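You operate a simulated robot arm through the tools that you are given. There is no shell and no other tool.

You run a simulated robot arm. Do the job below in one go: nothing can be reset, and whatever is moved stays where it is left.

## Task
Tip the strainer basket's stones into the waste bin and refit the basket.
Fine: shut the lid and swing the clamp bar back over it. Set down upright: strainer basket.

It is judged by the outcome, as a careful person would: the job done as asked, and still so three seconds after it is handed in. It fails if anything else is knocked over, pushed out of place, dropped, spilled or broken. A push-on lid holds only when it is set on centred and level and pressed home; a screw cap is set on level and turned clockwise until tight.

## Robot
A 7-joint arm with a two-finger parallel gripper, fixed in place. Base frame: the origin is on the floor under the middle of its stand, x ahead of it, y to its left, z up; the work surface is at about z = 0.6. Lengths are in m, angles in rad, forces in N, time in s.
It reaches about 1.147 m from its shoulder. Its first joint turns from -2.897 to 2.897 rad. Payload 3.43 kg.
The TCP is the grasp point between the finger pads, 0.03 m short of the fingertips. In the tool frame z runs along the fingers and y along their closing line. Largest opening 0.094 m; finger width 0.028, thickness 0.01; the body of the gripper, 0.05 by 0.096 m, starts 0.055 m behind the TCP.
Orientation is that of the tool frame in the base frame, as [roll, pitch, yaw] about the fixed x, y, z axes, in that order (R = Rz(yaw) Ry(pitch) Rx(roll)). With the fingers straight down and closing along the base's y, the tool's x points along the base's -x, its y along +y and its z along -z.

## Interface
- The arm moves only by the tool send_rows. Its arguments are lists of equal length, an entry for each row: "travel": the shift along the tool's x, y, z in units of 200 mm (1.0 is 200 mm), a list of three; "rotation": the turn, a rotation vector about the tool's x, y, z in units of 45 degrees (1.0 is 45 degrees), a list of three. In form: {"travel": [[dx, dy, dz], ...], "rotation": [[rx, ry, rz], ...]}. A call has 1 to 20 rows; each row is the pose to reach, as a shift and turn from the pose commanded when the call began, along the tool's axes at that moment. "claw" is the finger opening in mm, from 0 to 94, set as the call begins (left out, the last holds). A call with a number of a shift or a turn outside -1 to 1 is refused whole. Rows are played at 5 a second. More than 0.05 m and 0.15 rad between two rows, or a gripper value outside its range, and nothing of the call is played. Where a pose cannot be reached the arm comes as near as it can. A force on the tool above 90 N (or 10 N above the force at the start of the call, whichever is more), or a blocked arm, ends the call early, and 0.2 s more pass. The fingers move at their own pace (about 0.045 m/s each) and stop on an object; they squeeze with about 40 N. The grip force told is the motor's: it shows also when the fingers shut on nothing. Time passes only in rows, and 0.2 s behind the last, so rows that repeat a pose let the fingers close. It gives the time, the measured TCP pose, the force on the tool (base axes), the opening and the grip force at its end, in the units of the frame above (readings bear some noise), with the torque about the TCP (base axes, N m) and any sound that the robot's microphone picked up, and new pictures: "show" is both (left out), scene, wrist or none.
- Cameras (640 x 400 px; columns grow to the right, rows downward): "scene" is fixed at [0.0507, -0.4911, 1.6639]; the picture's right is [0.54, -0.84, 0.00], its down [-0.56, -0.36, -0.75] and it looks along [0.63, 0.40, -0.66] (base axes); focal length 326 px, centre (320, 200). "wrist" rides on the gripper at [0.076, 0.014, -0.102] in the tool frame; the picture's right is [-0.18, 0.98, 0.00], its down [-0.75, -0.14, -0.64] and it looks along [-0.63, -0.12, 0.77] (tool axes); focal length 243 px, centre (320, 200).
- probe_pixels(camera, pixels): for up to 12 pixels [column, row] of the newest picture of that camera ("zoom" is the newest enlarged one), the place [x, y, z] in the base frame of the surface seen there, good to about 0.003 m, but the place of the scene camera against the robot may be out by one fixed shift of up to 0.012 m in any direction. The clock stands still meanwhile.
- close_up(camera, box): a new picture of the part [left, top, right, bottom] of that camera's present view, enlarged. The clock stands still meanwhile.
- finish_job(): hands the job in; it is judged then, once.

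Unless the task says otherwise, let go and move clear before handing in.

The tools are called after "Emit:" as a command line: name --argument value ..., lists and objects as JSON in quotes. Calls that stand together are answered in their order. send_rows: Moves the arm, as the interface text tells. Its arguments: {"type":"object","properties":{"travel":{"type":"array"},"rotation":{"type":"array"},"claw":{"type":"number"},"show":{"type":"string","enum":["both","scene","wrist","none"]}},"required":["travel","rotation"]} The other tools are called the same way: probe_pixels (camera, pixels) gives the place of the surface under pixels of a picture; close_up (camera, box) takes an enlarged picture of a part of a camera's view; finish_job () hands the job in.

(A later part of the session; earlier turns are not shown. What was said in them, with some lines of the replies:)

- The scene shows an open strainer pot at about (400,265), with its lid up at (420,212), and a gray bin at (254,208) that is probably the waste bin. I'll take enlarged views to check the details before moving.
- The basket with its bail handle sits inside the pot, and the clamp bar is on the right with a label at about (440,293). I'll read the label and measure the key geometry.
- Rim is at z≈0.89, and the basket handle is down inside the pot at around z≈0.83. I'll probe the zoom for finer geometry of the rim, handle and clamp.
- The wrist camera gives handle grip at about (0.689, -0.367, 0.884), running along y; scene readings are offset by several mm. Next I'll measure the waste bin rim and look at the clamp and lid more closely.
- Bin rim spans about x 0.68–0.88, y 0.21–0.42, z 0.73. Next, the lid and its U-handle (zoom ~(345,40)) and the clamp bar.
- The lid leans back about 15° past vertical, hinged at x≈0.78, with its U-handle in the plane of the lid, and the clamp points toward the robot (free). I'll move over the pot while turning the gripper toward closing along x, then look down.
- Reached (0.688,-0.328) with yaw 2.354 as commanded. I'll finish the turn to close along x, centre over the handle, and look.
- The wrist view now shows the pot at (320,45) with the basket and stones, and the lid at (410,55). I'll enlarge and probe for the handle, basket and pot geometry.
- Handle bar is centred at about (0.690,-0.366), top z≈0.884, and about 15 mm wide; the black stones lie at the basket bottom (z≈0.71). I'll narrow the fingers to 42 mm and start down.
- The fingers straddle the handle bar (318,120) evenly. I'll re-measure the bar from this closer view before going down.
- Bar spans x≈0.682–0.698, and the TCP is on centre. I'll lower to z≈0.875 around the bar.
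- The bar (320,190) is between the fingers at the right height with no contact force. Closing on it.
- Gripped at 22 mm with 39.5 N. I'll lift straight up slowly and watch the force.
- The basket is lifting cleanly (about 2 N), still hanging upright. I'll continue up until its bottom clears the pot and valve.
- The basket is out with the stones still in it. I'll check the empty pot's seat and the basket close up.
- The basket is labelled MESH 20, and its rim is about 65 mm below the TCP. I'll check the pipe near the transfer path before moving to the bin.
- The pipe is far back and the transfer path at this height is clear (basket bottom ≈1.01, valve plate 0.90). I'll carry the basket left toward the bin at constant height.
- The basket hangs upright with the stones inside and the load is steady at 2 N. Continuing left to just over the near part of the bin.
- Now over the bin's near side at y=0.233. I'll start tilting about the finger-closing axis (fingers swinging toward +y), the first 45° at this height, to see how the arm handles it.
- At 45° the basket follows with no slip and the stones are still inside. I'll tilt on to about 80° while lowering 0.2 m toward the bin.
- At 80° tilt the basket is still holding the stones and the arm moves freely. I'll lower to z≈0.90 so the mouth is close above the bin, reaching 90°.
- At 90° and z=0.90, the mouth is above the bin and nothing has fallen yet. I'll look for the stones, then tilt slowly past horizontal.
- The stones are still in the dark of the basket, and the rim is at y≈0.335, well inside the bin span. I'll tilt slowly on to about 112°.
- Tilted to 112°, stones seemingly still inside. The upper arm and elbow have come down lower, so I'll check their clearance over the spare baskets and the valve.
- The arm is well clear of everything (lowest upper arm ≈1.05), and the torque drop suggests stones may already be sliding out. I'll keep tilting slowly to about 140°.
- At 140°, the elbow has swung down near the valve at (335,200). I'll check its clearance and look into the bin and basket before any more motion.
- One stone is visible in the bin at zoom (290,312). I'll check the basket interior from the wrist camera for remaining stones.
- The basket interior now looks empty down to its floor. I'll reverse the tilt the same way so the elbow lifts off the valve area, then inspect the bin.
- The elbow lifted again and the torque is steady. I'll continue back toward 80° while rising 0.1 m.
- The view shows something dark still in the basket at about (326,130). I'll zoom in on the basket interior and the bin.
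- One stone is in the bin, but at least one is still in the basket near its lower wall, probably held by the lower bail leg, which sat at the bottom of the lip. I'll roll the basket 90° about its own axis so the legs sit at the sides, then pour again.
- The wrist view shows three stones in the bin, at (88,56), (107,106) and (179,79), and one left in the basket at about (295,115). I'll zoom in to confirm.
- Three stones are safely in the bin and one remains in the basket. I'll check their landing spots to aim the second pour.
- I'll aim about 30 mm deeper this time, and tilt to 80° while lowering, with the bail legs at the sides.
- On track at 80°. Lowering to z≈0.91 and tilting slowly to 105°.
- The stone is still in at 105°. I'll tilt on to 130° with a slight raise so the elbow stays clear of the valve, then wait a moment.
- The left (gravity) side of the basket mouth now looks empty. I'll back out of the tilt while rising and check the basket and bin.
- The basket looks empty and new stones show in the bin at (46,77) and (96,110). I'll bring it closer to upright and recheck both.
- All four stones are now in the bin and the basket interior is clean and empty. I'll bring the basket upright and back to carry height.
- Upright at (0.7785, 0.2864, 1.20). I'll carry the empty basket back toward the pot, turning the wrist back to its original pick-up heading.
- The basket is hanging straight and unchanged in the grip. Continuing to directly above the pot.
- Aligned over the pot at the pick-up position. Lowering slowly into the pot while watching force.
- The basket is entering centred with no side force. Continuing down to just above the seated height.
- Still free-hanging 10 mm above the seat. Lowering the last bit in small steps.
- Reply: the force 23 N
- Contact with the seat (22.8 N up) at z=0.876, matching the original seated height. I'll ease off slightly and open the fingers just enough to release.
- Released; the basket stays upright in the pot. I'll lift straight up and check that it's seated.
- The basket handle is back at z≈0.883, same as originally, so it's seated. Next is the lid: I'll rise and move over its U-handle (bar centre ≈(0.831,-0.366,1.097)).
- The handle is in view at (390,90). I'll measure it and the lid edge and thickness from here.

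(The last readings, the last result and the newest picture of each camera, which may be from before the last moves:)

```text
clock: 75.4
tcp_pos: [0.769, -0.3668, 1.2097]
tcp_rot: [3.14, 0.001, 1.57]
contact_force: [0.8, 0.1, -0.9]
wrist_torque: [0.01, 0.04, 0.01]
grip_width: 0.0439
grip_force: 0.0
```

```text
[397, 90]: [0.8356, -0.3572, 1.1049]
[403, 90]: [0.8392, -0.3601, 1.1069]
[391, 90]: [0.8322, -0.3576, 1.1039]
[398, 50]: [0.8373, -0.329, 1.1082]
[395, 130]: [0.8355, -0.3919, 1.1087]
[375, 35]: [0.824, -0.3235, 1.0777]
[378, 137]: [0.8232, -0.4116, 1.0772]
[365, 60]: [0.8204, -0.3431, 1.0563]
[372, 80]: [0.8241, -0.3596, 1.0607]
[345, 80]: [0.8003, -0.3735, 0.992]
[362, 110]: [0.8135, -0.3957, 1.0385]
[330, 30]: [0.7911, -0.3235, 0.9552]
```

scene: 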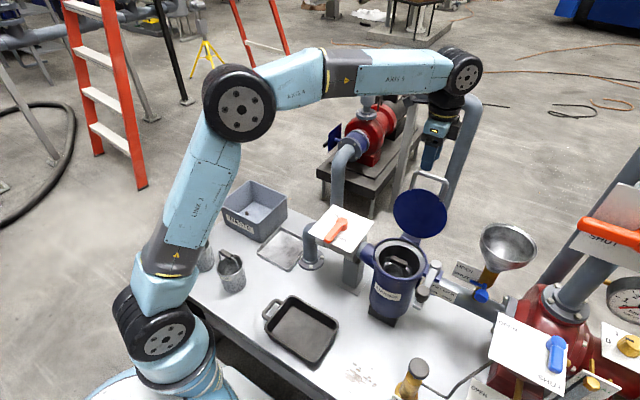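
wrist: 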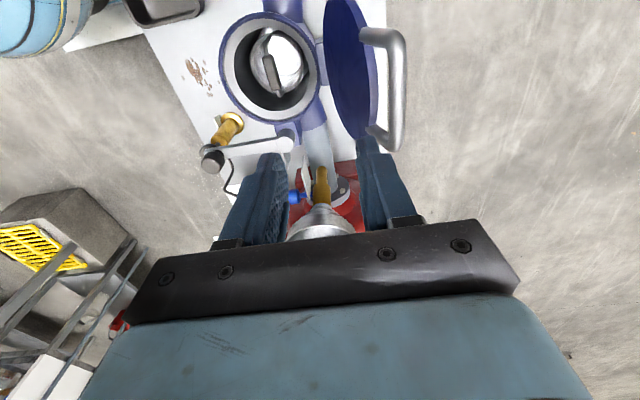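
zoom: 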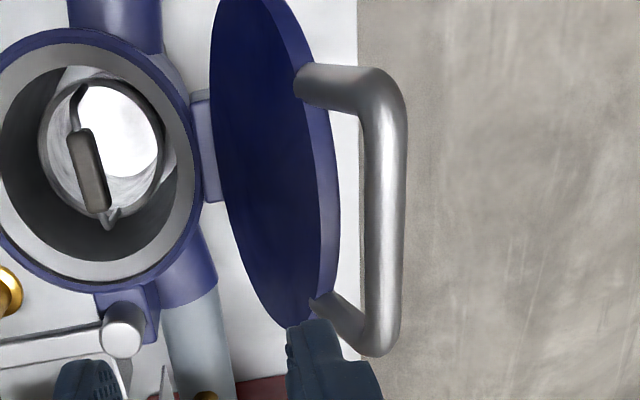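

Bar centre ≈(0.834,-0.367,1.100), lid edge top ≈1.061. I'll move over it and lower so the fingers straddle the bar with the tips staying above the lid edge.

Emit:
send_rows --travel '[[0, 0.1, 0], [0, 0.2, 0], [0, 0.323, 0], [0, 0.323, 0.1], [0, 0.323, 0.2], [0, 0.323, 0.3], [0, 0.323, 0.4], [0, 0.323, 0.46], [0, 0.323, 0.508], [0, 0.323, 0.508]]' --rotation '[[0, 0, 0], [0, 0, 0], [0, 0, 0], [0, 0, 0], [0, 0, 0], [0, 0, 0], [0, 0, 0], [0, 0, 0], [0, 0, 0], [0, 0, 0]]' --show "both"

```text
clock: 77.6
tcp_pos: [0.8344, -0.3665, 1.1073]
tcp_rot: [3.141, -0.002, 1.571]
contact_force: [-0.1, -0.3, 0.3]
wrist_torque: [0.0, -0.01, 0.02]
grip_width: 0.0441
grip_force: 0.0
```

scene: 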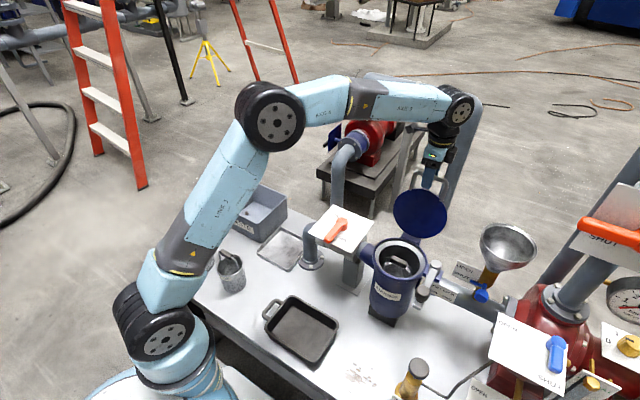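
wrist: 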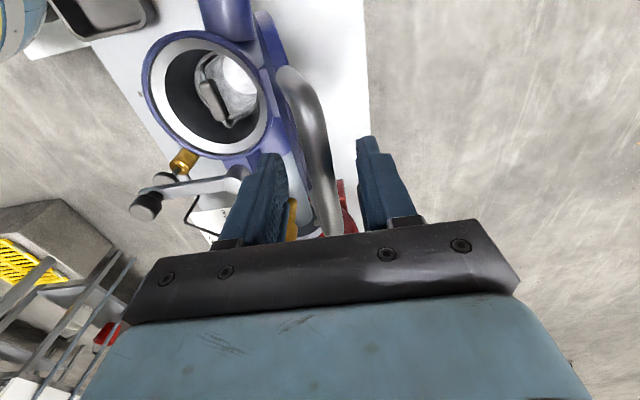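

The bar (320,170) is between the fingers without contact. Closing on it.

Emit:
send_rows --travel '[[0, 0, 0], [0, 0, 0], [0, 0, 0], [0, 0, 0], [0, 0, 0], [0, 0, 0]]' --rotation '[[0, 0, 0], [0, 0, 0], [0, 0, 0], [0, 0, 0], [0, 0, 0], [0, 0, 0]]' --claw 0 --show "wrist"

```text
clock: 79.0
tcp_pos: [0.8344, -0.3653, 1.1083]
tcp_rot: [-3.141, -0.001, 1.571]
contact_force: [4.1, -0.9, 7.4]
wrist_torque: [0.27, -0.03, -0.53]
grip_width: 0.0138
grip_force: 45.3
```

wrist: 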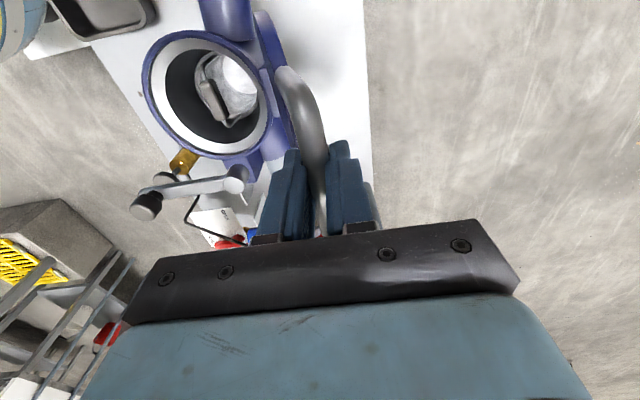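

Gripped the bar at 13.8 mm. To follow the right arc I need the hinge axis, so I'll zoom in on the hinge.

Emit:
close_up --camera "scene" --box '[375, 180, 465, 260]'

Emit:
close_up --camera "wrist" --box '[130, 0, 370, 180]'

```text
5.00 times, centred on (420, 220) of scene
```

zoom: 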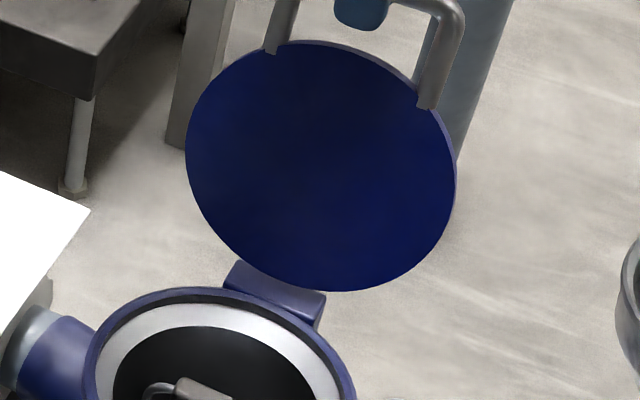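

```text
2.22 times, centred on (250, 90) of wrist
```

zoom: 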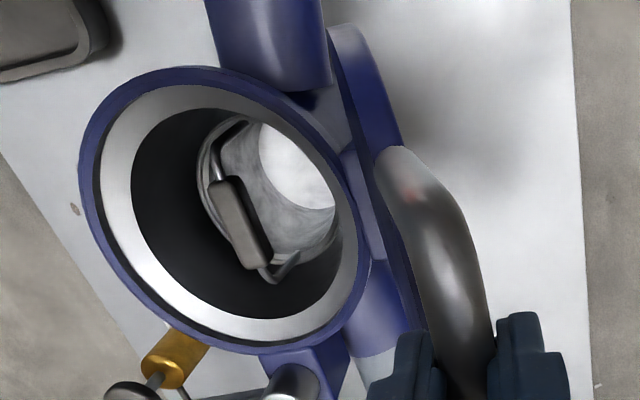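

Emit:
probe_pixels --camera "zoom" --pixels '[[360, 190], [350, 160], [375, 230], [372, 130], [345, 60], [330, 60], [385, 250], [395, 290]]'

Emit:
probe_pixels --camera "scene" --pixels '[[404, 235], [408, 238], [418, 240], [412, 234], [400, 233], [398, 237], [425, 236], [440, 238]]'

```text
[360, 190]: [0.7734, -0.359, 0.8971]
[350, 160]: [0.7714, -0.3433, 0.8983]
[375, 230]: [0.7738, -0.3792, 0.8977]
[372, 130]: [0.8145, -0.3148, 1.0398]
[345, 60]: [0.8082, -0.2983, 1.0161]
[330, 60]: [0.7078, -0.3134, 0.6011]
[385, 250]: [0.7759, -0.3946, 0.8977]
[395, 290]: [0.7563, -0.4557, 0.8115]
```

```text
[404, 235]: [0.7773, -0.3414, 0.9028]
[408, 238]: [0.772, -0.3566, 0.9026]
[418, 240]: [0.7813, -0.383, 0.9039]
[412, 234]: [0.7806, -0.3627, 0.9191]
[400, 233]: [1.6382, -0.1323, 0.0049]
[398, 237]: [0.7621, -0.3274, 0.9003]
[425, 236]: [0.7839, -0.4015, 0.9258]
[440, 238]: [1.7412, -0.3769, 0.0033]
```

The hinge axis works out to about (0.780, z 0.902) with a bar radius of 0.205, consistent with the 16° lean. I'll start the closing arc with the first 15° to vertical and check forces.

Emit:
send_rows --travel '[[0, -0.03, -0.008], [0, -0.059, -0.0145], [0, -0.095, -0.021], [0, -0.13, -0.027], [0, -0.165, -0.031], [0, -0.2, -0.0345], [0, -0.236, -0.036], [0, -0.272, -0.037]]' --rotation '[[0, 0, 0], [0, 0, 0], [0, 0, 0], [0, 0, 0], [0, 0, 0], [0, 0, 0], [0, 0, 0], [0, 0, 0]]' --show "both"

```text
clock: 80.8
tcp_pos: [0.7789, -0.3663, 1.117]
tcp_rot: [-3.142, 0.003, 1.569]
contact_force: [0.9, -4.5, 20.6]
wrist_torque: [0.16, -0.08, 0.07]
grip_width: 0.0134
grip_force: 44.4
```

scene: 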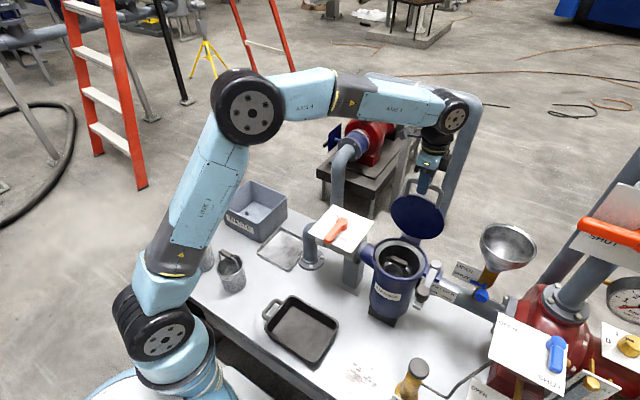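
wrist: 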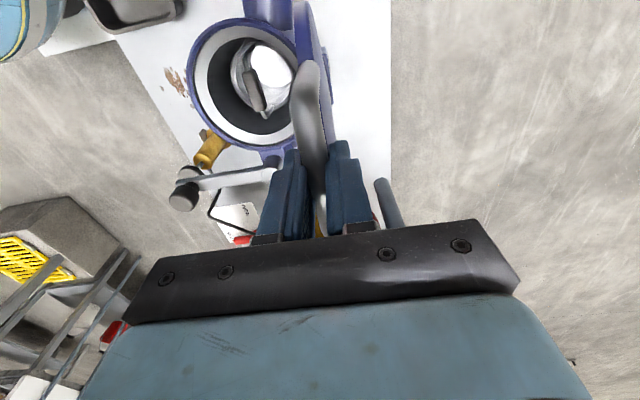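

The lid is following the arc and is now vertical. The tool is being pushed up about 20 N, so the true radius is ~2 mm larger; I'll adjust and continue forward to 120°.

Emit:
send_rows --travel '[[0, -0.045, -0.007], [0, -0.09, -0.006], [0, -0.135, -0.001], [0, -0.18, 0.0055], [0, -0.224, 0.015], [0, -0.268, 0.0255], [0, -0.311, 0.038], [0, -0.354, 0.0525], [0, -0.396, 0.069], [0, -0.4375, 0.087], [0, -0.478, 0.107], [0, -0.5175, 0.1285]]' --rotation '[[0, 0, 0], [0, 0, 0], [0, 0, 0], [0, 0, 0], [0, 0, 0], [0, 0, 0], [0, 0, 0], [0, 0, 0], [0, 0, 0], [0, 0, 0], [0, 0, 0], [0, 0, 0]]' --show "both"

```text
clock: 83.4
tcp_pos: [0.6761, -0.3651, 1.0896]
tcp_rot: [3.141, 0.001, 1.572]
contact_force: [-3.1, 3.4, 2.9]
wrist_torque: [-0.09, -0.13, 0.92]
grip_width: 0.0138
grip_force: 45.0
```

scene: 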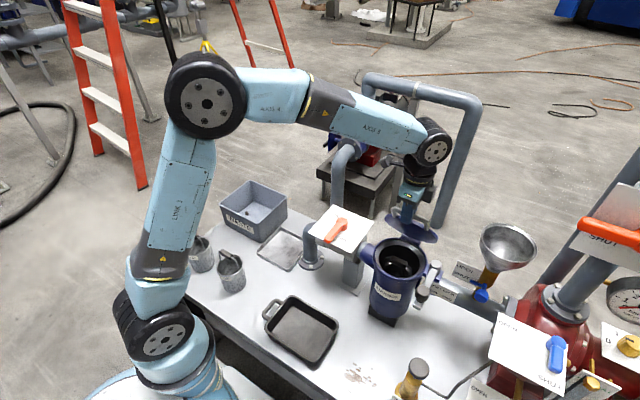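
wrist: 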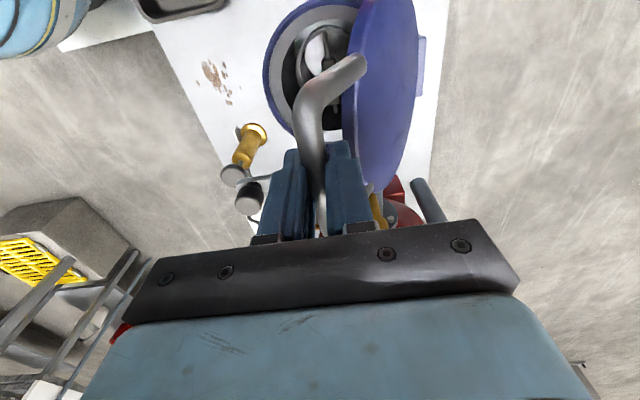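

The lid is 60° from closed with low forces. Continuing the arc down to about 20° from closed.

Emit:
send_rows --travel '[[0, -0.038, 0.024], [0, -0.076, 0.0485], [0, -0.112, 0.075], [0, -0.148, 0.1035], [0, -0.182, 0.133], [0, -0.2145, 0.1645], [0, -0.246, 0.197], [0, -0.2755, 0.231], [0, -0.304, 0.266], [0, -0.3305, 0.303], [0, -0.356, 0.34], [0, -0.379, 0.379], [0, -0.4, 0.419], [0, -0.4205, 0.459], [0, -0.438, 0.5], [0, -0.455, 0.5425]]' --rotation '[[0, 0, 0], [0, 0, 0], [0, 0, 0], [0, 0, 0], [0, 0, 0], [0, 0, 0], [0, 0, 0], [0, 0, 0], [0, 0, 0], [0, 0, 0], [0, 0, 0], [0, 0, 0], [0, 0, 0], [0, 0, 0], [0, 0, 0], [0, 0, 0]]' --show "both"

```text
clock: 86.8
tcp_pos: [0.5829, -0.3668, 0.9829]
tcp_rot: [-3.141, -0.001, 1.569]
contact_force: [-39.8, 2.1, 13.0]
wrist_torque: [0.0, 0.26, 1.14]
grip_width: 0.0139
grip_force: 45.1
```

scene: 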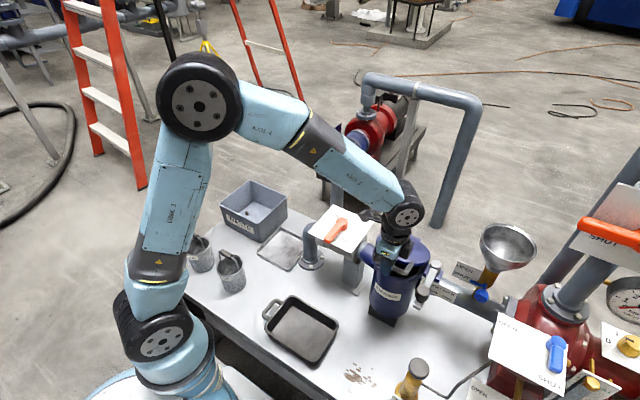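
wrist: 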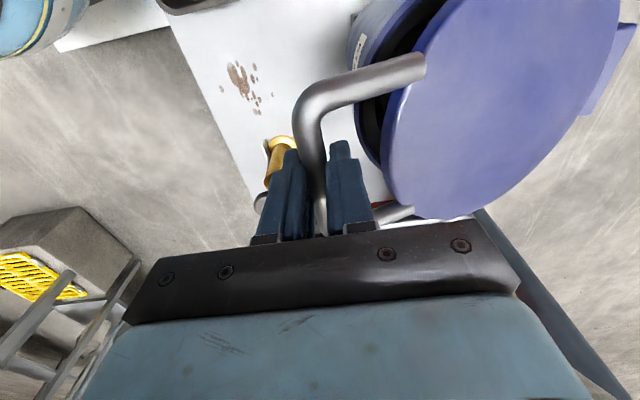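

The force is purely radial (-40,+13 N), meaning the hinge sits a few mm nearer the robot than I assumed. I'll shift the path about 4 mm outward and continue to 5° from closed.

Emit:
send_rows --travel '[[0, -0.023, 0.001], [0, -0.032, 0.03], [0, -0.041, 0.058], [0, -0.05, 0.087], [0, -0.057, 0.116], [0, -0.064, 0.145], [0, -0.07, 0.1745], [0, -0.074, 0.204], [0, -0.078, 0.234], [0, -0.0815, 0.264]]' --rotation '[[0, 0, 0], [0, 0, 0], [0, 0, 0], [0, 0, 0], [0, 0, 0], [0, 0, 0], [0, 0, 0], [0, 0, 0], [0, 0, 0], [0, 0, 0]]' --show "both"

```text
clock: 89.0
tcp_pos: [0.5696, -0.3668, 0.928]
tcp_rot: [3.141, 0.0, 1.572]
contact_force: [5.6, -7.3, -2.9]
wrist_torque: [-0.38, -0.12, 1.27]
grip_width: 0.0136
grip_force: 45.2
```

scene: 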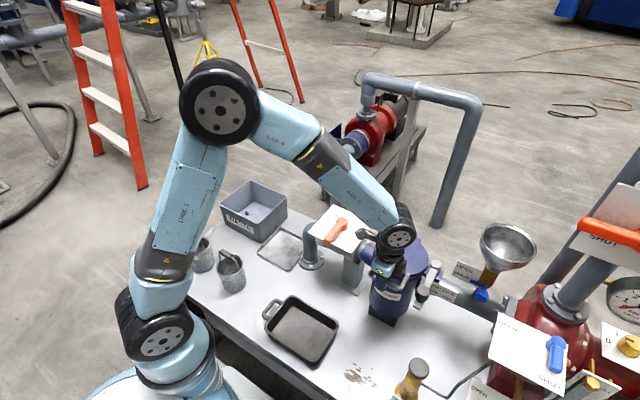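
wrist: 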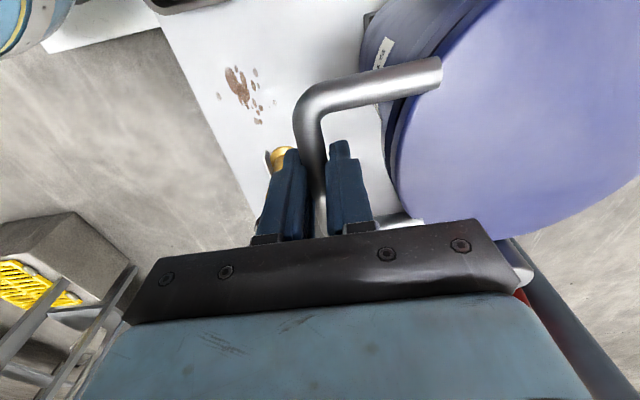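

Forces are low now. Continuing the last few degrees down in small steps, watching for the lid to touch the rim.

Emit:
send_rows --travel '[[0, -0.001, 0.015], [0, -0.002, 0.03], [0, -0.003, 0.045], [0, -0.003, 0.055], [0, -0.003, 0.055]]' --rotation '[[0, 0, 0], [0, 0, 0], [0, 0, 0], [0, 0, 0], [0, 0, 0]]' --show "none"

```text
clock: 90.2
tcp_pos: [0.5683, -0.3669, 0.916]
tcp_rot: [-3.138, 0.0, 1.571]
contact_force: [5.3, -10.7, -2.7]
wrist_torque: [-0.39, -0.1, 1.27]
grip_width: 0.0139
grip_force: 44.8
```

Emit:
send_rows --travel '[[0, 0, 0.012], [0, 0, 0.024], [0, 0, 0.036], [0, 0, 0.036]]' --rotation '[[0, 0, 0], [0, 0, 0], [0, 0, 0], [0, 0, 0]]' --show "both"

```text
clock: 91.2
tcp_pos: [0.5694, -0.3657, 0.9117]
tcp_rot: [3.14, 0.001, 1.571]
contact_force: [10.6, -6.3, 35.2]
wrist_torque: [-0.18, -0.09, 1.29]
grip_width: 0.0139
grip_force: 45.0
```

scene: 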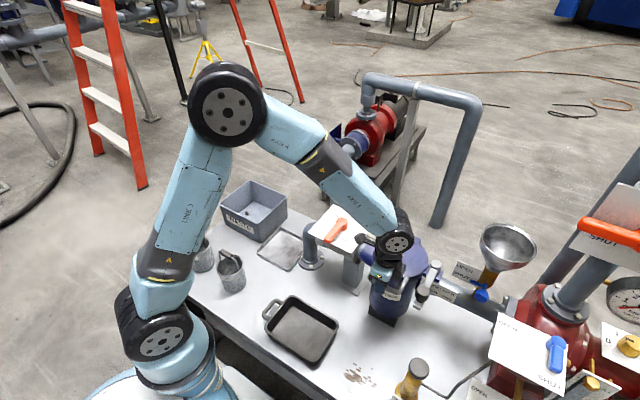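
wrist: 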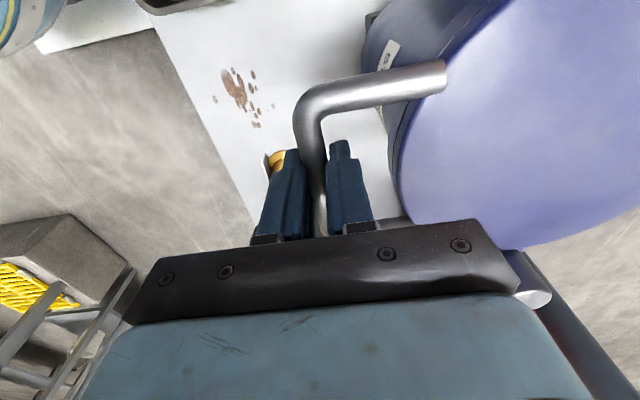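

The lid hit its stop (35 N up) at bar z≈0.903. I'll verify the lid is level by probing its top surface.

Emit:
probe_pixels --camera "wrist" --pixels '[[420, 160], [450, 100], [500, 150], [550, 200], [520, 80], [580, 150], [560, 40], [480, 210], [600, 20], [400, 75], [540, 298], [410, 40]]'

Emit:
close_up --camera "scene" --box '[350, 200, 460, 330]'

```text
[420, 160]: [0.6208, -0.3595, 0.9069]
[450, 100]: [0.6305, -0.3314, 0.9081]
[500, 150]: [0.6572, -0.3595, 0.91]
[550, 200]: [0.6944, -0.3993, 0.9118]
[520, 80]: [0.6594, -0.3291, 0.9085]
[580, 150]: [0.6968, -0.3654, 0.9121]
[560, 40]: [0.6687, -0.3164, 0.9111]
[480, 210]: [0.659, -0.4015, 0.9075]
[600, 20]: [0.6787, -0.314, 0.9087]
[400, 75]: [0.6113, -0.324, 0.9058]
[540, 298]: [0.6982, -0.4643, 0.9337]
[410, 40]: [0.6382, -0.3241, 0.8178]
```

```text
3.08 times, centred on (405, 265) of scene
```

zoom: 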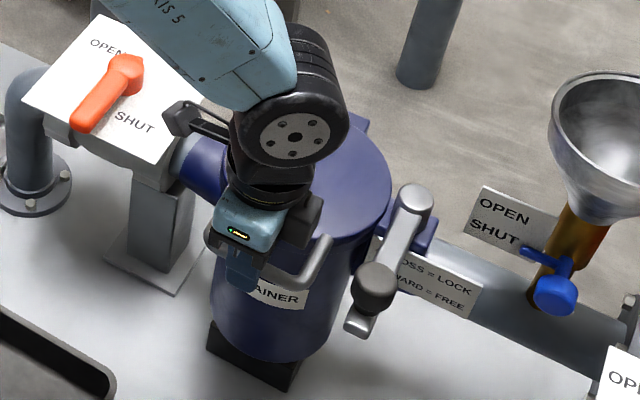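

The lid is down and level within measurement noise (top ≈0.909). I'll ease the pressure, open the fingers slightly, and lift clear.

Emit:
send_rows --travel '[[0, 0, -0.01], [0, 0, -0.013], [0, 0, -0.013]]' --rotation '[[0, 0, 0], [0, 0, 0], [0, 0, 0]]' --show "none"

Emit:
send_rows --travel '[[0, 0, 0], [0, 0, 0], [0, 0, 0], [0, 0, 0]]' --rotation '[[0, 0, 0], [0, 0, 0], [0, 0, 0], [0, 0, 0]]' --claw 30 --show "wrist"

```text
clock: 92.0
tcp_pos: [0.5693, -0.3665, 0.9127]
tcp_rot: [-3.14, 0.002, 1.572]
contact_force: [13.7, -11.0, -2.0]
wrist_torque: [-1.0, -0.19, 1.24]
grip_width: 0.0139
grip_force: 45.0
```

```text
clock: 93.0
tcp_pos: [0.5681, -0.366, 0.9133]
tcp_rot: [3.141, 0.001, 1.571]
contact_force: [0.0, 0.0, 0.0]
wrist_torque: [-0.01, -0.03, 0.01]
grip_width: 0.0299
grip_force: 0.1
```

wrist: 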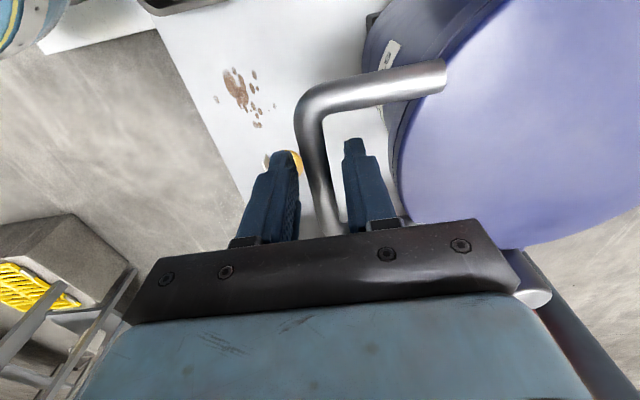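

Released with zero force; the handle is free. Rising clear to look at the lid and clamp.

Emit:
send_rows --travel '[[0, 0, -0.1], [0, 0, -0.2], [0, 0, -0.35], [0, 0, -0.5], [0, 0, -0.65], [0, 0, -0.8], [0, 0, -0.95], [0, 0, -1.0]]' --rotation '[[0, 0, 0], [0, 0, 0], [0, 0, 0], [0, 0, 0], [0, 0, 0], [0, 0, 0], [0, 0, 0], [0, 0, 0]]' --show "both"

Emit:
close_up --camera "scene" --box '[350, 220, 470, 330]'

Emit:
close_up --camera "wrist" --box '[250, 0, 560, 200]'

```text
clock: 94.8
tcp_pos: [0.5683, -0.3664, 1.1147]
tcp_rot: [3.141, 0.001, 1.57]
contact_force: [0.9, -0.3, -0.2]
wrist_torque: [0.0, -0.01, -0.01]
grip_width: 0.03
grip_force: 0.1
```

scene: 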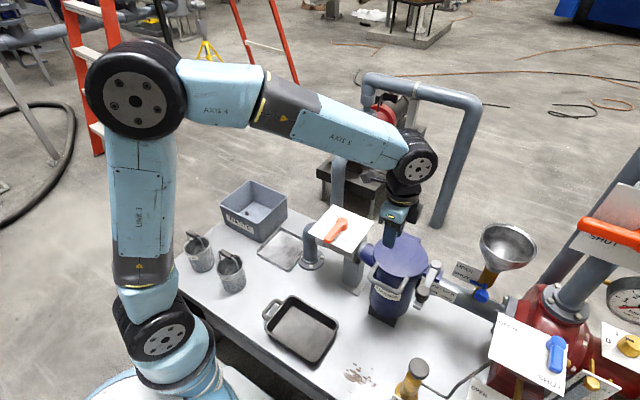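
wrist: 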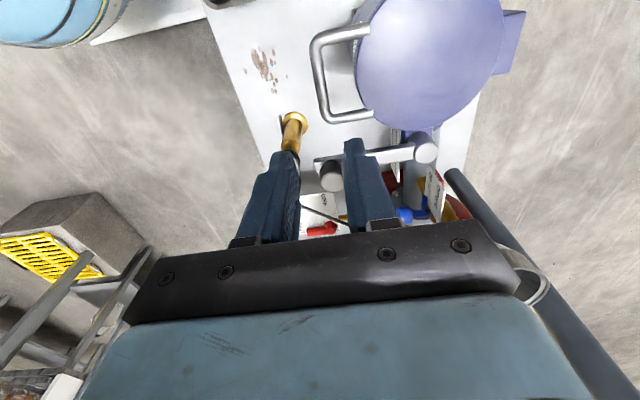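

```text
3.64 times, centred on (410, 275) of scene
```

zoom: 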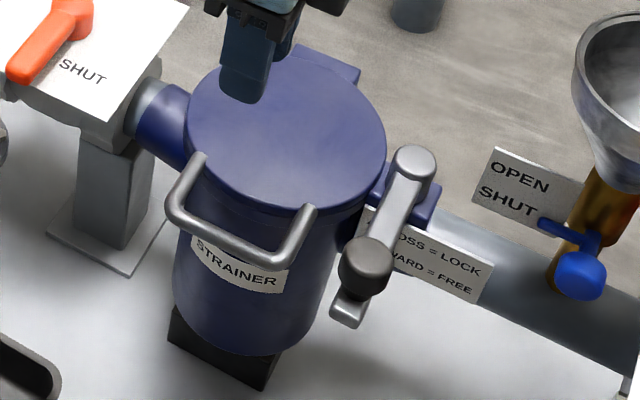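

```text
2.00 times, centred on (405, 100) of wrist
```

zoom: 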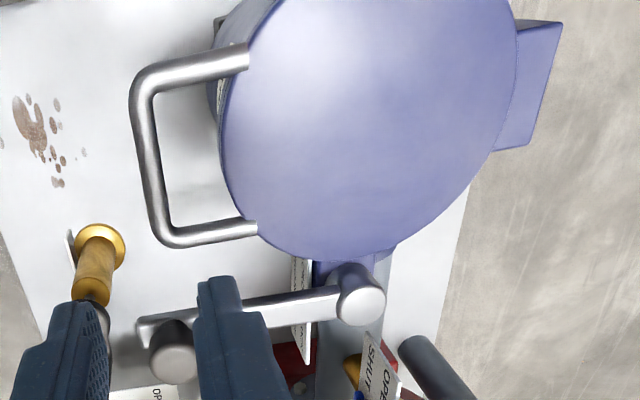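

The lid is closed flat. I'll now measure the clamp bar, knob and lid height.

Emit:
probe_pixels --camera "zoom" --pixels '[[175, 350], [165, 365], [190, 345], [270, 310], [290, 305], [355, 300], [145, 325], [280, 322], [350, 150], [260, 150], [420, 60], [150, 180]]'

Emit:
probe_pixels --camera "scene" --pixels '[[412, 287], [408, 292], [417, 288], [410, 299], [405, 305], [424, 272], [428, 262], [413, 280], [420, 276], [400, 250], [378, 285], [399, 287]]'

```text
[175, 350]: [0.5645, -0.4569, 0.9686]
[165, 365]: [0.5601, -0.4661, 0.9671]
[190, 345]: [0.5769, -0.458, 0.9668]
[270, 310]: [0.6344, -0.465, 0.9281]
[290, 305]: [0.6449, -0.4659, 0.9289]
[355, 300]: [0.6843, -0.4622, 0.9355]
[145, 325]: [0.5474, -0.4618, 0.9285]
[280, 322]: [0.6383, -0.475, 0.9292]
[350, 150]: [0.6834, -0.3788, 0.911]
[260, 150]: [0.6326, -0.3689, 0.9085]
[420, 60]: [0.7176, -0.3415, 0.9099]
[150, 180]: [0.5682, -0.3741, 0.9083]
```

```text
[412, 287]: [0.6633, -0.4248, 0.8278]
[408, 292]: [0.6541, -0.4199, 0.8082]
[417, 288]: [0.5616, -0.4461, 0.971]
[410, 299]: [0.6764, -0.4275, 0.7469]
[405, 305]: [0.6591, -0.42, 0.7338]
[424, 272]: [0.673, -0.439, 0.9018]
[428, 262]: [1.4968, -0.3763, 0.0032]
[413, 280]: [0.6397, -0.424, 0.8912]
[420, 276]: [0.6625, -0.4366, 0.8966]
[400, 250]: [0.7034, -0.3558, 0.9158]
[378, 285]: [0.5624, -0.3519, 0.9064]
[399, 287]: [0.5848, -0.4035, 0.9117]
```

Knob is at about (0.566,-0.464), top z≈0.968; the bar top is 0.929 and the lid top 0.910. I'll move above the knob and rotate the wrist back so the fingers straddle it across the bar.

Emit:
send_rows --travel '[[-0.1, 0, 0], [-0.2, 0, 0], [-0.3, 0, 0], [-0.4, 0, 0], [-0.49, 0, 0], [-0.49, 0, 0], [-0.49, 0, 0], [-0.49, 0, 0], [-0.49, 0, 0]]' --rotation '[[0, 0, -0.11], [0, 0, -0.22], [0, 0, -0.33], [0, 0, -0.44], [0, 0, -0.56], [0, 0, -0.67], [0, 0, -0.78], [0, 0, -0.89], [0, 0, -1.0]]' --claw 60 --show "none"

Emit:
send_rows --travel '[[0, 0, 0], [0, 0, 0], [0, 0, 0], [0, 0, 0], [0, 0, 0], [0, 0, 0], [0, 0, 0], [0, 0, 0], [0, 0, 0]]' --rotation '[[0, 0, -0.11], [0, 0, -0.22], [0, 0, -0.33], [0, 0, -0.44], [0, 0, -0.56], [0, 0, -0.67], [0, 0, -0.78], [0, 0, -0.89], [0, 0, -1.0]]' --show "both"

```text
clock: 96.8
tcp_pos: [0.5683, -0.4656, 1.1144]
tcp_rot: [3.141, 0.0, 2.356]
contact_force: [0.3, -0.7, -0.5]
wrist_torque: [0.0, 0.03, 0.01]
grip_width: 0.0601
grip_force: 0.0
```

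```text
clock: 98.8
tcp_pos: [0.5694, -0.4646, 1.1133]
tcp_rot: [3.141, -0.001, -3.139]
contact_force: [-0.4, 1.1, 0.0]
wrist_torque: [-0.01, -0.01, 0.02]
grip_width: 0.06
grip_force: 0.0
```

scene: 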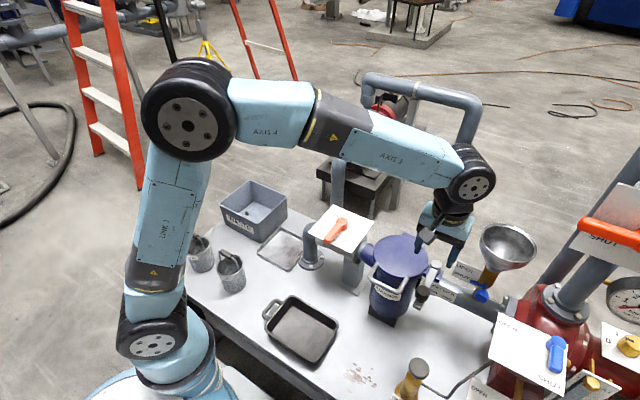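
wrist: 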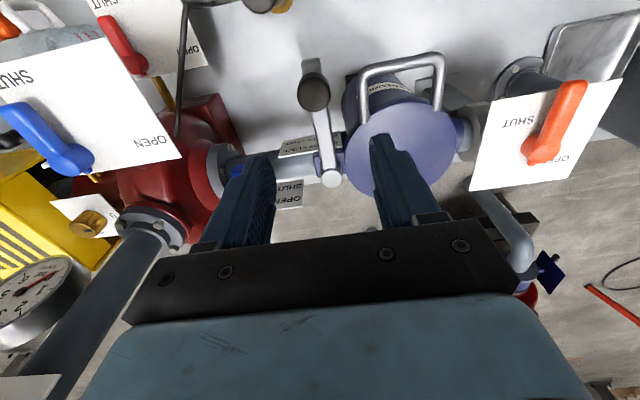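

Emit:
close_up --camera "wrist" --box '[250, 40, 470, 200]'

Emit:
probe_pixels --camera "wrist" --pixels '[[313, 95], [305, 97], [323, 93], [314, 85], [313, 105], [322, 130], [330, 179], [318, 115], [308, 65], [318, 62], [330, 120], [329, 160]]'

```text
2.50 times, centred on (360, 120) of wrist
```

zoom: 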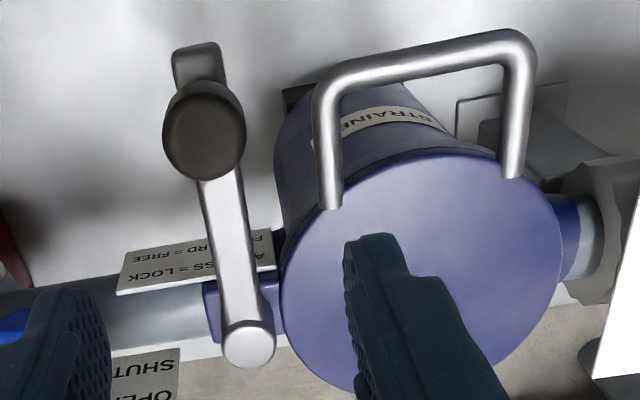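

```text
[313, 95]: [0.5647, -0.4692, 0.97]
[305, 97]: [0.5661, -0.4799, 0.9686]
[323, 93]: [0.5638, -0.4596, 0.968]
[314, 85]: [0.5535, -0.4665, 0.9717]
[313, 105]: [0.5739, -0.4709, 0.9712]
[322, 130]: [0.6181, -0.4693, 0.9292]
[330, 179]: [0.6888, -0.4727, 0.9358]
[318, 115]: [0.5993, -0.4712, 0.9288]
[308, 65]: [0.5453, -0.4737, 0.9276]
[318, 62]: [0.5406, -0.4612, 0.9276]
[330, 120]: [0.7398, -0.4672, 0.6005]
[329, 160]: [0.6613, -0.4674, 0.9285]
```

Knob centre ≈(0.565,-0.468), radius ≈15 mm, pivot ≈(0.689,-0.470). I'll lower the fingers around the knob with the tips staying just above the bar top (0.929).

Emit:
send_rows --travel '[[0.005, -0.003, 0.12], [0.01, -0.006, 0.25], [0.015, -0.01, 0.38], [0.02, -0.01, 0.5], [0.02, -0.01, 0.6], [0.02, -0.01, 0.68], [0.02, -0.01, 0.73], [0.02, -0.01, 0.75], [0.02, -0.01, 0.75]]' --rotation '[[0, 0, 0], [0, 0, 0], [0, 0, 0], [0, 0, 0], [0, 0, 0], [0, 0, 0], [0, 0, 0], [0, 0, 0], [0, 0, 0]]' --claw 48 --show "both"

```text
clock: 100.8
tcp_pos: [0.565, -0.4657, 0.964]
tcp_rot: [3.141, 0.0, 3.141]
contact_force: [0.1, 0.1, 0.3]
wrist_torque: [-0.01, -0.01, 0.0]
grip_width: 0.0479
grip_force: 0.1
```

scene: 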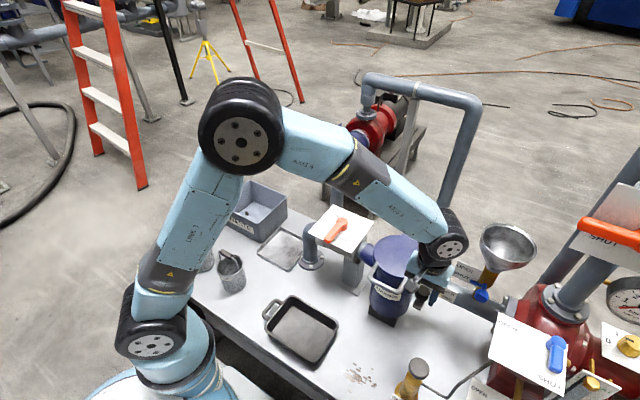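
wrist: 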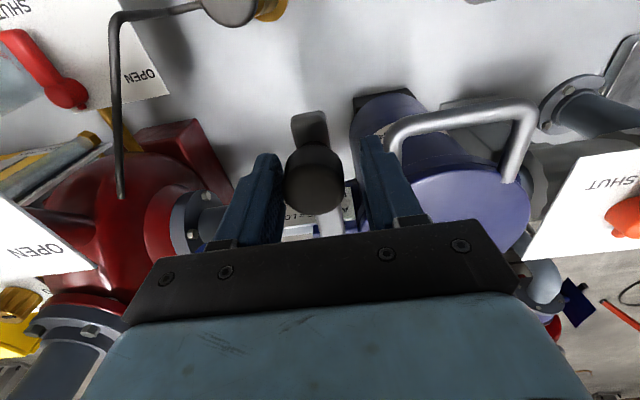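

The knob (313,178) is between the pads without contact. Closing on it.

Emit:
send_rows --travel '[[0, 0, 0], [0, 0, 0], [0, 0, 0], [0, 0, 0], [0, 0, 0]]' --rotation '[[0, 0, 0], [0, 0, 0], [0, 0, 0], [0, 0, 0], [0, 0, 0]]' --claw 0 --show "wrist"

```text
clock: 102.0
tcp_pos: [0.5647, -0.4666, 0.9627]
tcp_rot: [-3.141, 0.0, 3.141]
contact_force: [-2.6, -2.7, -1.1]
wrist_torque: [-0.05, 0.07, -0.03]
grip_width: 0.0333
grip_force: 45.3
```

wrist: 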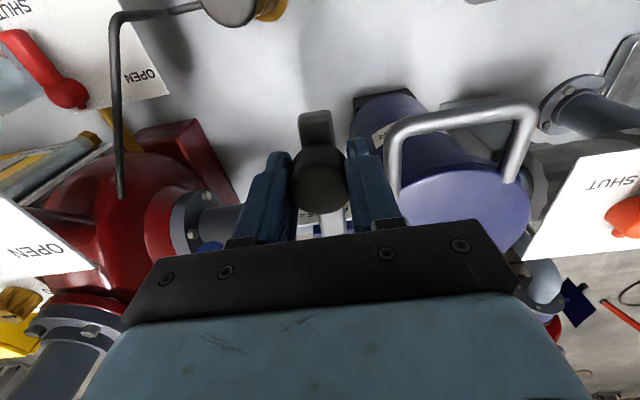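

Knob gripped at 33 mm. I'll swing it along the arc about the pivot toward "across", turning the wrist with it; first about 22°.

Emit:
send_rows --travel '[[-0.003, 0.049, 0], [-0.0095, 0.097, 0], [-0.02, 0.145, 0], [-0.034, 0.191, 0], [-0.052, 0.237, 0]]' --rotation '[[0, 0, 0.1], [0, 0, 0.2], [0, 0, 0.3], [0, 0, 0.4], [0, 0, 0.5]]' --show "both"

```text
clock: 103.2
tcp_pos: [0.5755, -0.4186, 0.9639]
tcp_rot: [3.141, -0.001, 2.749]
contact_force: [9.4, -3.0, 7.3]
wrist_torque: [0.23, 0.37, 0.28]
grip_width: 0.0332
grip_force: 45.1
```

scene: 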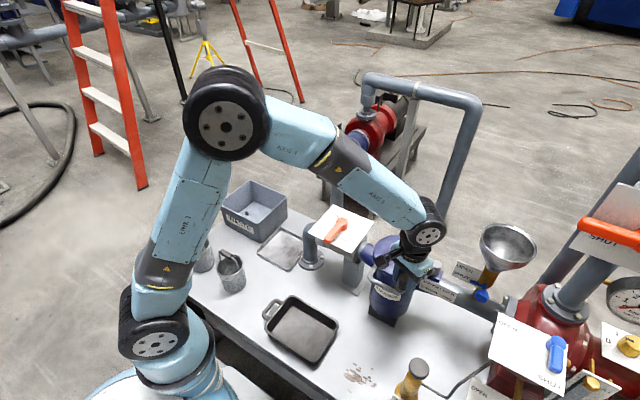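
wrist: 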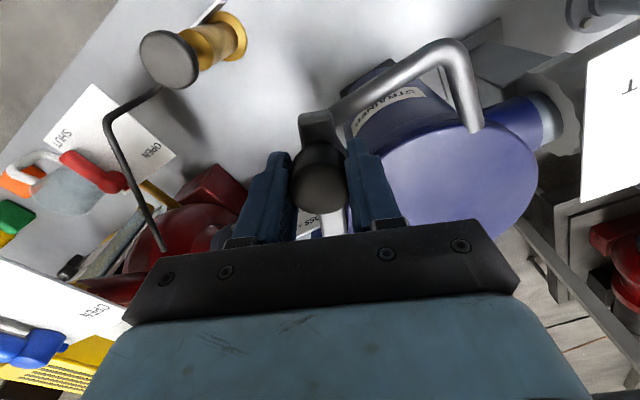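

Low forces; the bar swings freely. Continuing another 45° along the same arc.

Emit:
send_rows --travel '[[-0.003, 0.049, 0], [-0.0095, 0.097, 0], [-0.02, 0.145, 0], [-0.034, 0.191, 0], [-0.052, 0.237, 0], [-0.073, 0.281, 0], [-0.098, 0.323, 0], [-0.126, 0.363, 0], [-0.157, 0.401, 0], [-0.19, 0.436, 0]]' --rotation '[[0, 0, 0.1], [0, 0, 0.2], [0, 0, 0.3], [0, 0, 0.4], [0, 0, 0.5], [0, 0, 0.6], [0, 0, 0.7], [0, 0, 0.8], [0, 0, 0.9], [0, 0, 1.0]]' --show "both"

```text
clock: 105.4
tcp_pos: [0.6438, -0.3529, 0.9639]
tcp_rot: [-3.141, -0.001, 1.962]
contact_force: [-0.8, -2.4, 14.6]
wrist_torque: [0.24, 0.23, -0.12]
grip_width: 0.0331
grip_force: 45.2
```

scene: 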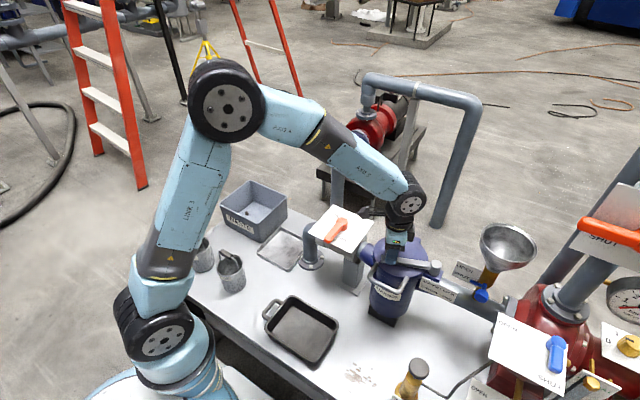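
wrist: 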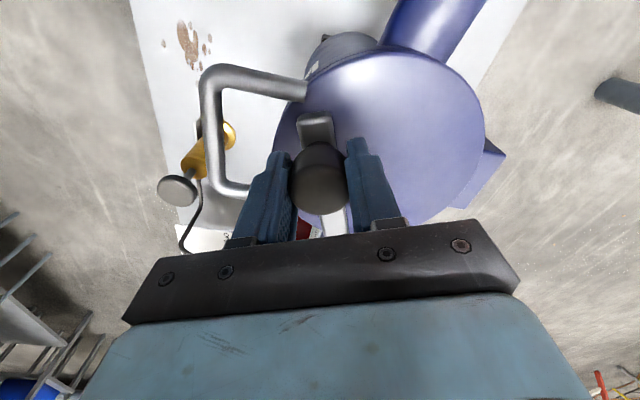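

The bar is now over the lid at about 112°. Swinging the last 22° to point straight across.

Emit:
send_rows --travel '[[-0.003, 0.049, 0], [-0.0095, 0.097, 0], [-0.02, 0.145, 0], [-0.034, 0.191, 0], [-0.052, 0.237, 0], [-0.052, 0.237, 0]]' --rotation '[[0, 0, 0.1], [0, 0, 0.2], [0, 0, 0.3], [0, 0, 0.4], [0, 0, 0.5], [0, 0, 0.5]]' --show "both"

```text
clock: 106.8
tcp_pos: [0.6902, -0.3444, 0.9643]
tcp_rot: [-3.14, 0.0, 1.569]
contact_force: [-11.2, 6.0, 15.3]
wrist_torque: [0.07, 0.3, 0.01]
grip_width: 0.0334
grip_force: 44.7
```

scene: 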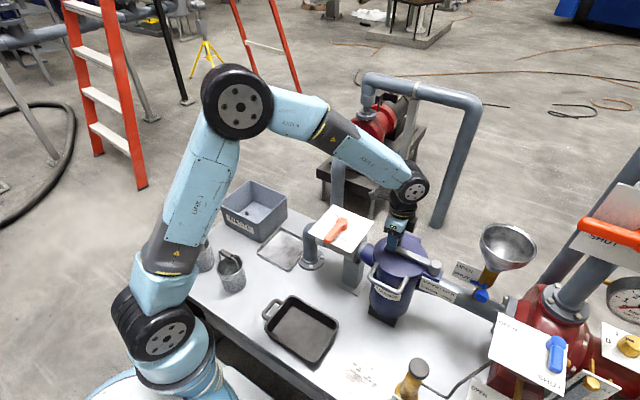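
wrist: 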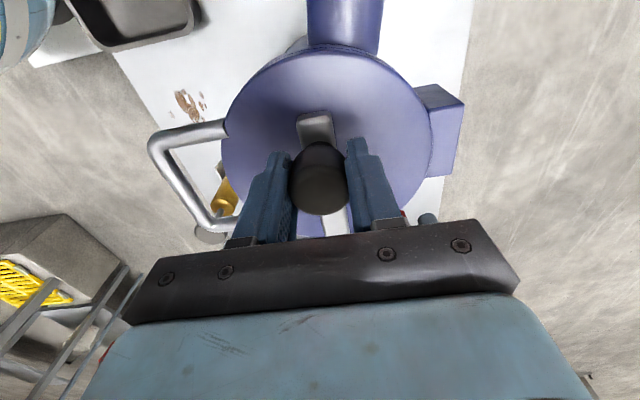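

The bar is across the lid at ~90° and resisting slightly (-11 N). I'll nudge it 2° further to check whether it's against its stop.

Emit:
send_rows --travel '[[0, 0.012, 0], [0, 0.022, 0], [0, 0.022, 0]]' --rotation '[[0, 0, 0.02], [0, 0, 0.044], [0, 0, 0.044]]' --show "none"

```text
clock: 107.6
tcp_pos: [0.6902, -0.3447, 0.9639]
tcp_rot: [-3.137, 0.0, 1.531]
contact_force: [-55.3, 9.8, 2.9]
wrist_torque: [-0.11, 1.16, -0.35]
grip_width: 0.0336
grip_force: 44.9
```

The force jumped to 55 N with no motion, so the bar is at its stop, fully across. I'll undo the nudge, release the knob, and lift clear.

Emit:
send_rows --travel '[[0, -0.012, 0], [0, -0.024, 0], [0, -0.024, 0]]' --rotation '[[0, 0, -0.02], [0, 0, -0.044], [0, 0, -0.044]]' --show "none"

Emit:
send_rows --travel '[[0, 0, 0], [0, 0, 0], [0, 0, 0], [0, 0, 0]]' --rotation '[[0, 0, 0], [0, 0, 0], [0, 0, 0], [0, 0, 0]]' --claw 52 --show "wrist"

```text
clock: 108.4
tcp_pos: [0.6907, -0.3447, 0.9645]
tcp_rot: [3.141, 0.0, 1.571]
contact_force: [-28.8, 4.9, -11.1]
wrist_torque: [0.36, 0.27, -0.18]
grip_width: 0.0331
grip_force: 45.2
```

```text
clock: 109.4
tcp_pos: [0.6908, -0.3433, 0.9632]
tcp_rot: [3.141, 0.0, 1.571]
contact_force: [-0.6, 0.1, -0.5]
wrist_torque: [-0.02, -0.03, 0.01]
grip_width: 0.052
grip_force: 0.0
```

wrist: 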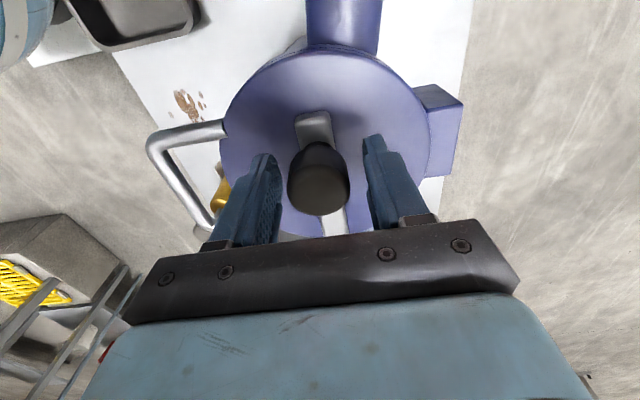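

Knob released with zero force. Rising straight up and inspecting everything.

Emit:
send_rows --travel '[[0, 0, -0.08], [0, 0, -0.2], [0, 0, -0.35], [0, 0, -0.5], [0, 0, -0.65], [0, 0, -0.8], [0, 0, -0.95], [0, 0, -1.0]]' --rotation '[[0, 0, 0], [0, 0, 0], [0, 0, 0], [0, 0, 0], [0, 0, 0], [0, 0, 0], [0, 0, 0], [0, 0, 0]]' --show "both"

Emit:
close_up --camera "wrist" --box '[220, 0, 480, 170]'

Emit:
probe_pixels --camera "wrist" --pixels '[[320, 45], [322, 60], [325, 90], [328, 117], [300, 70], [350, 70], [350, 30], [290, 40]]'

```text
clock: 111.2
tcp_pos: [0.6905, -0.3449, 1.1639]
tcp_rot: [-3.141, 0.0, 1.571]
contact_force: [0.8, 0.7, 0.0]
wrist_torque: [0.0, -0.01, 0.02]
grip_width: 0.0522
grip_force: 0.0
```

scene: 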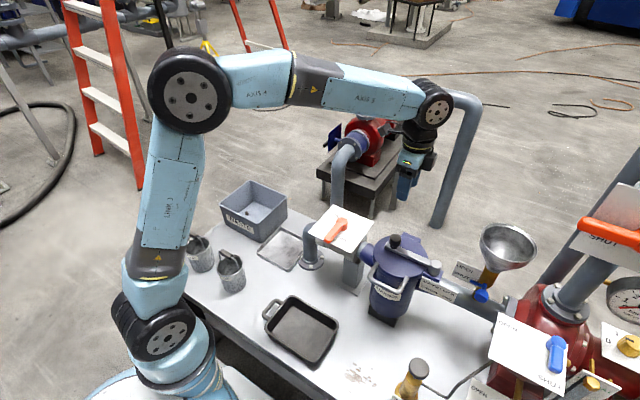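
wrist: 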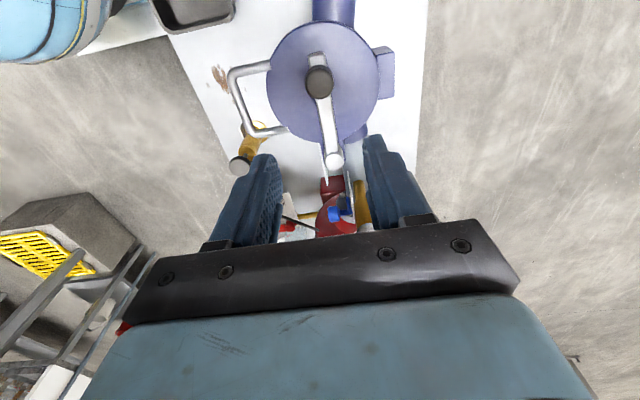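

```text
2.35 times, centred on (350, 85) of wrist
```

zoom: 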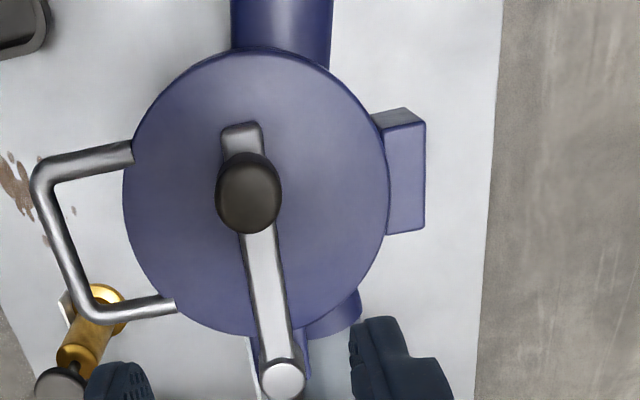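

```text
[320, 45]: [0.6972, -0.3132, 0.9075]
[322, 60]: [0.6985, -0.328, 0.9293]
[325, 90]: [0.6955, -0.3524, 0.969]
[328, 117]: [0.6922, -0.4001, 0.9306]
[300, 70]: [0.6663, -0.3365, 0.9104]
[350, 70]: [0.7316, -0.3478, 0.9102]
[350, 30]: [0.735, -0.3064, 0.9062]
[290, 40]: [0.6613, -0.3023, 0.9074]
```

The lid is level (z≈0.907–0.910) and the clamp bar lies straight across it. A final check of the bin, spare baskets, valve and pot from the scene view.

Emit:
close_up --camera "scene" --box '[170, 170, 350, 300]'

Emit:
close_up --camera "scene" --box '[340, 200, 480, 330]'

Emit:
close_up --camera "scene" --box '[400, 210, 640, 400]'

```text
3.08 times, centred on (260, 235) of scene
```

zoom: 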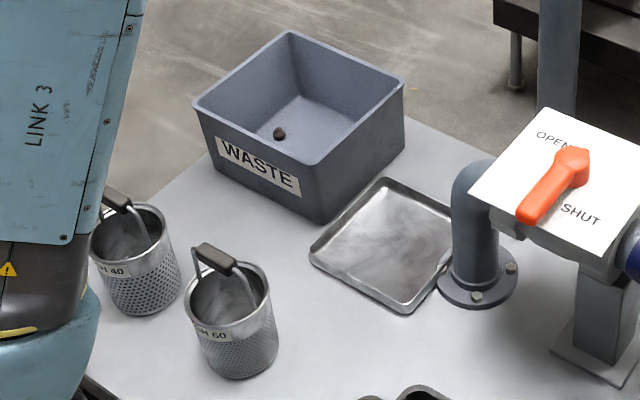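

```text
3.08 times, centred on (410, 265) of scene
```

zoom: 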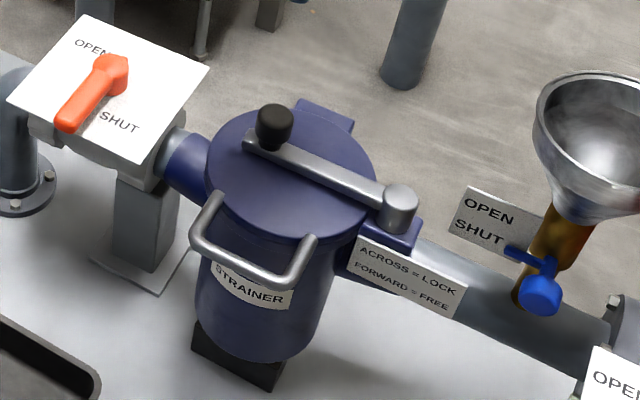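

```text
2.11 times, centred on (520, 305) of scene
```

zoom: 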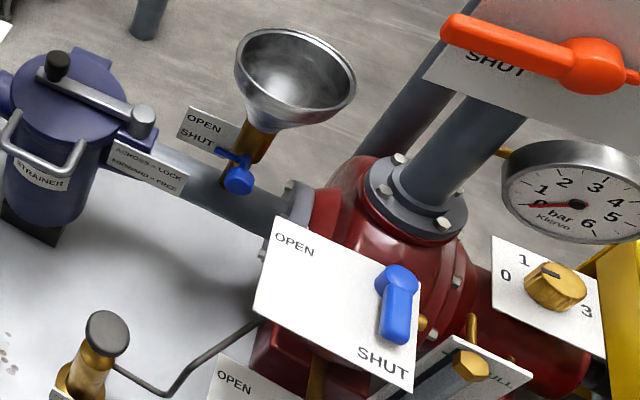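

The label reads "ACROSS = LOCK", and the bar is across the closed lid. The stones went into the WASTE bin, the valves, tray and spare baskets look unmoved, and the gripper is empty and clear, so I'm handing in.

Emit:
finish_job

```text
The job is handed in.
```

The job is done and handed in. The basket's four stones are in the waste bin, and the empty basket is back upright in the strainer.

- **Stones:** the first pour left one stone in the basket. I turned the basket so its handle legs were out of the way and poured again. All four then showed in the bin and the basket was empty.
- **Basket:** I set it back at its original height, and its handle measured within about 1 mm of where it started.
- **Lid and clamp:** the lid is shut and level. The clamp bar is swung across it against its stop, the position its label marks as "LOCK".
- **Everything else:** the valves, tray and spare baskets look unmoved in the final pictures. The elbow came close to the orange-handled valve during the first pour, but its handle hasn't shifted.
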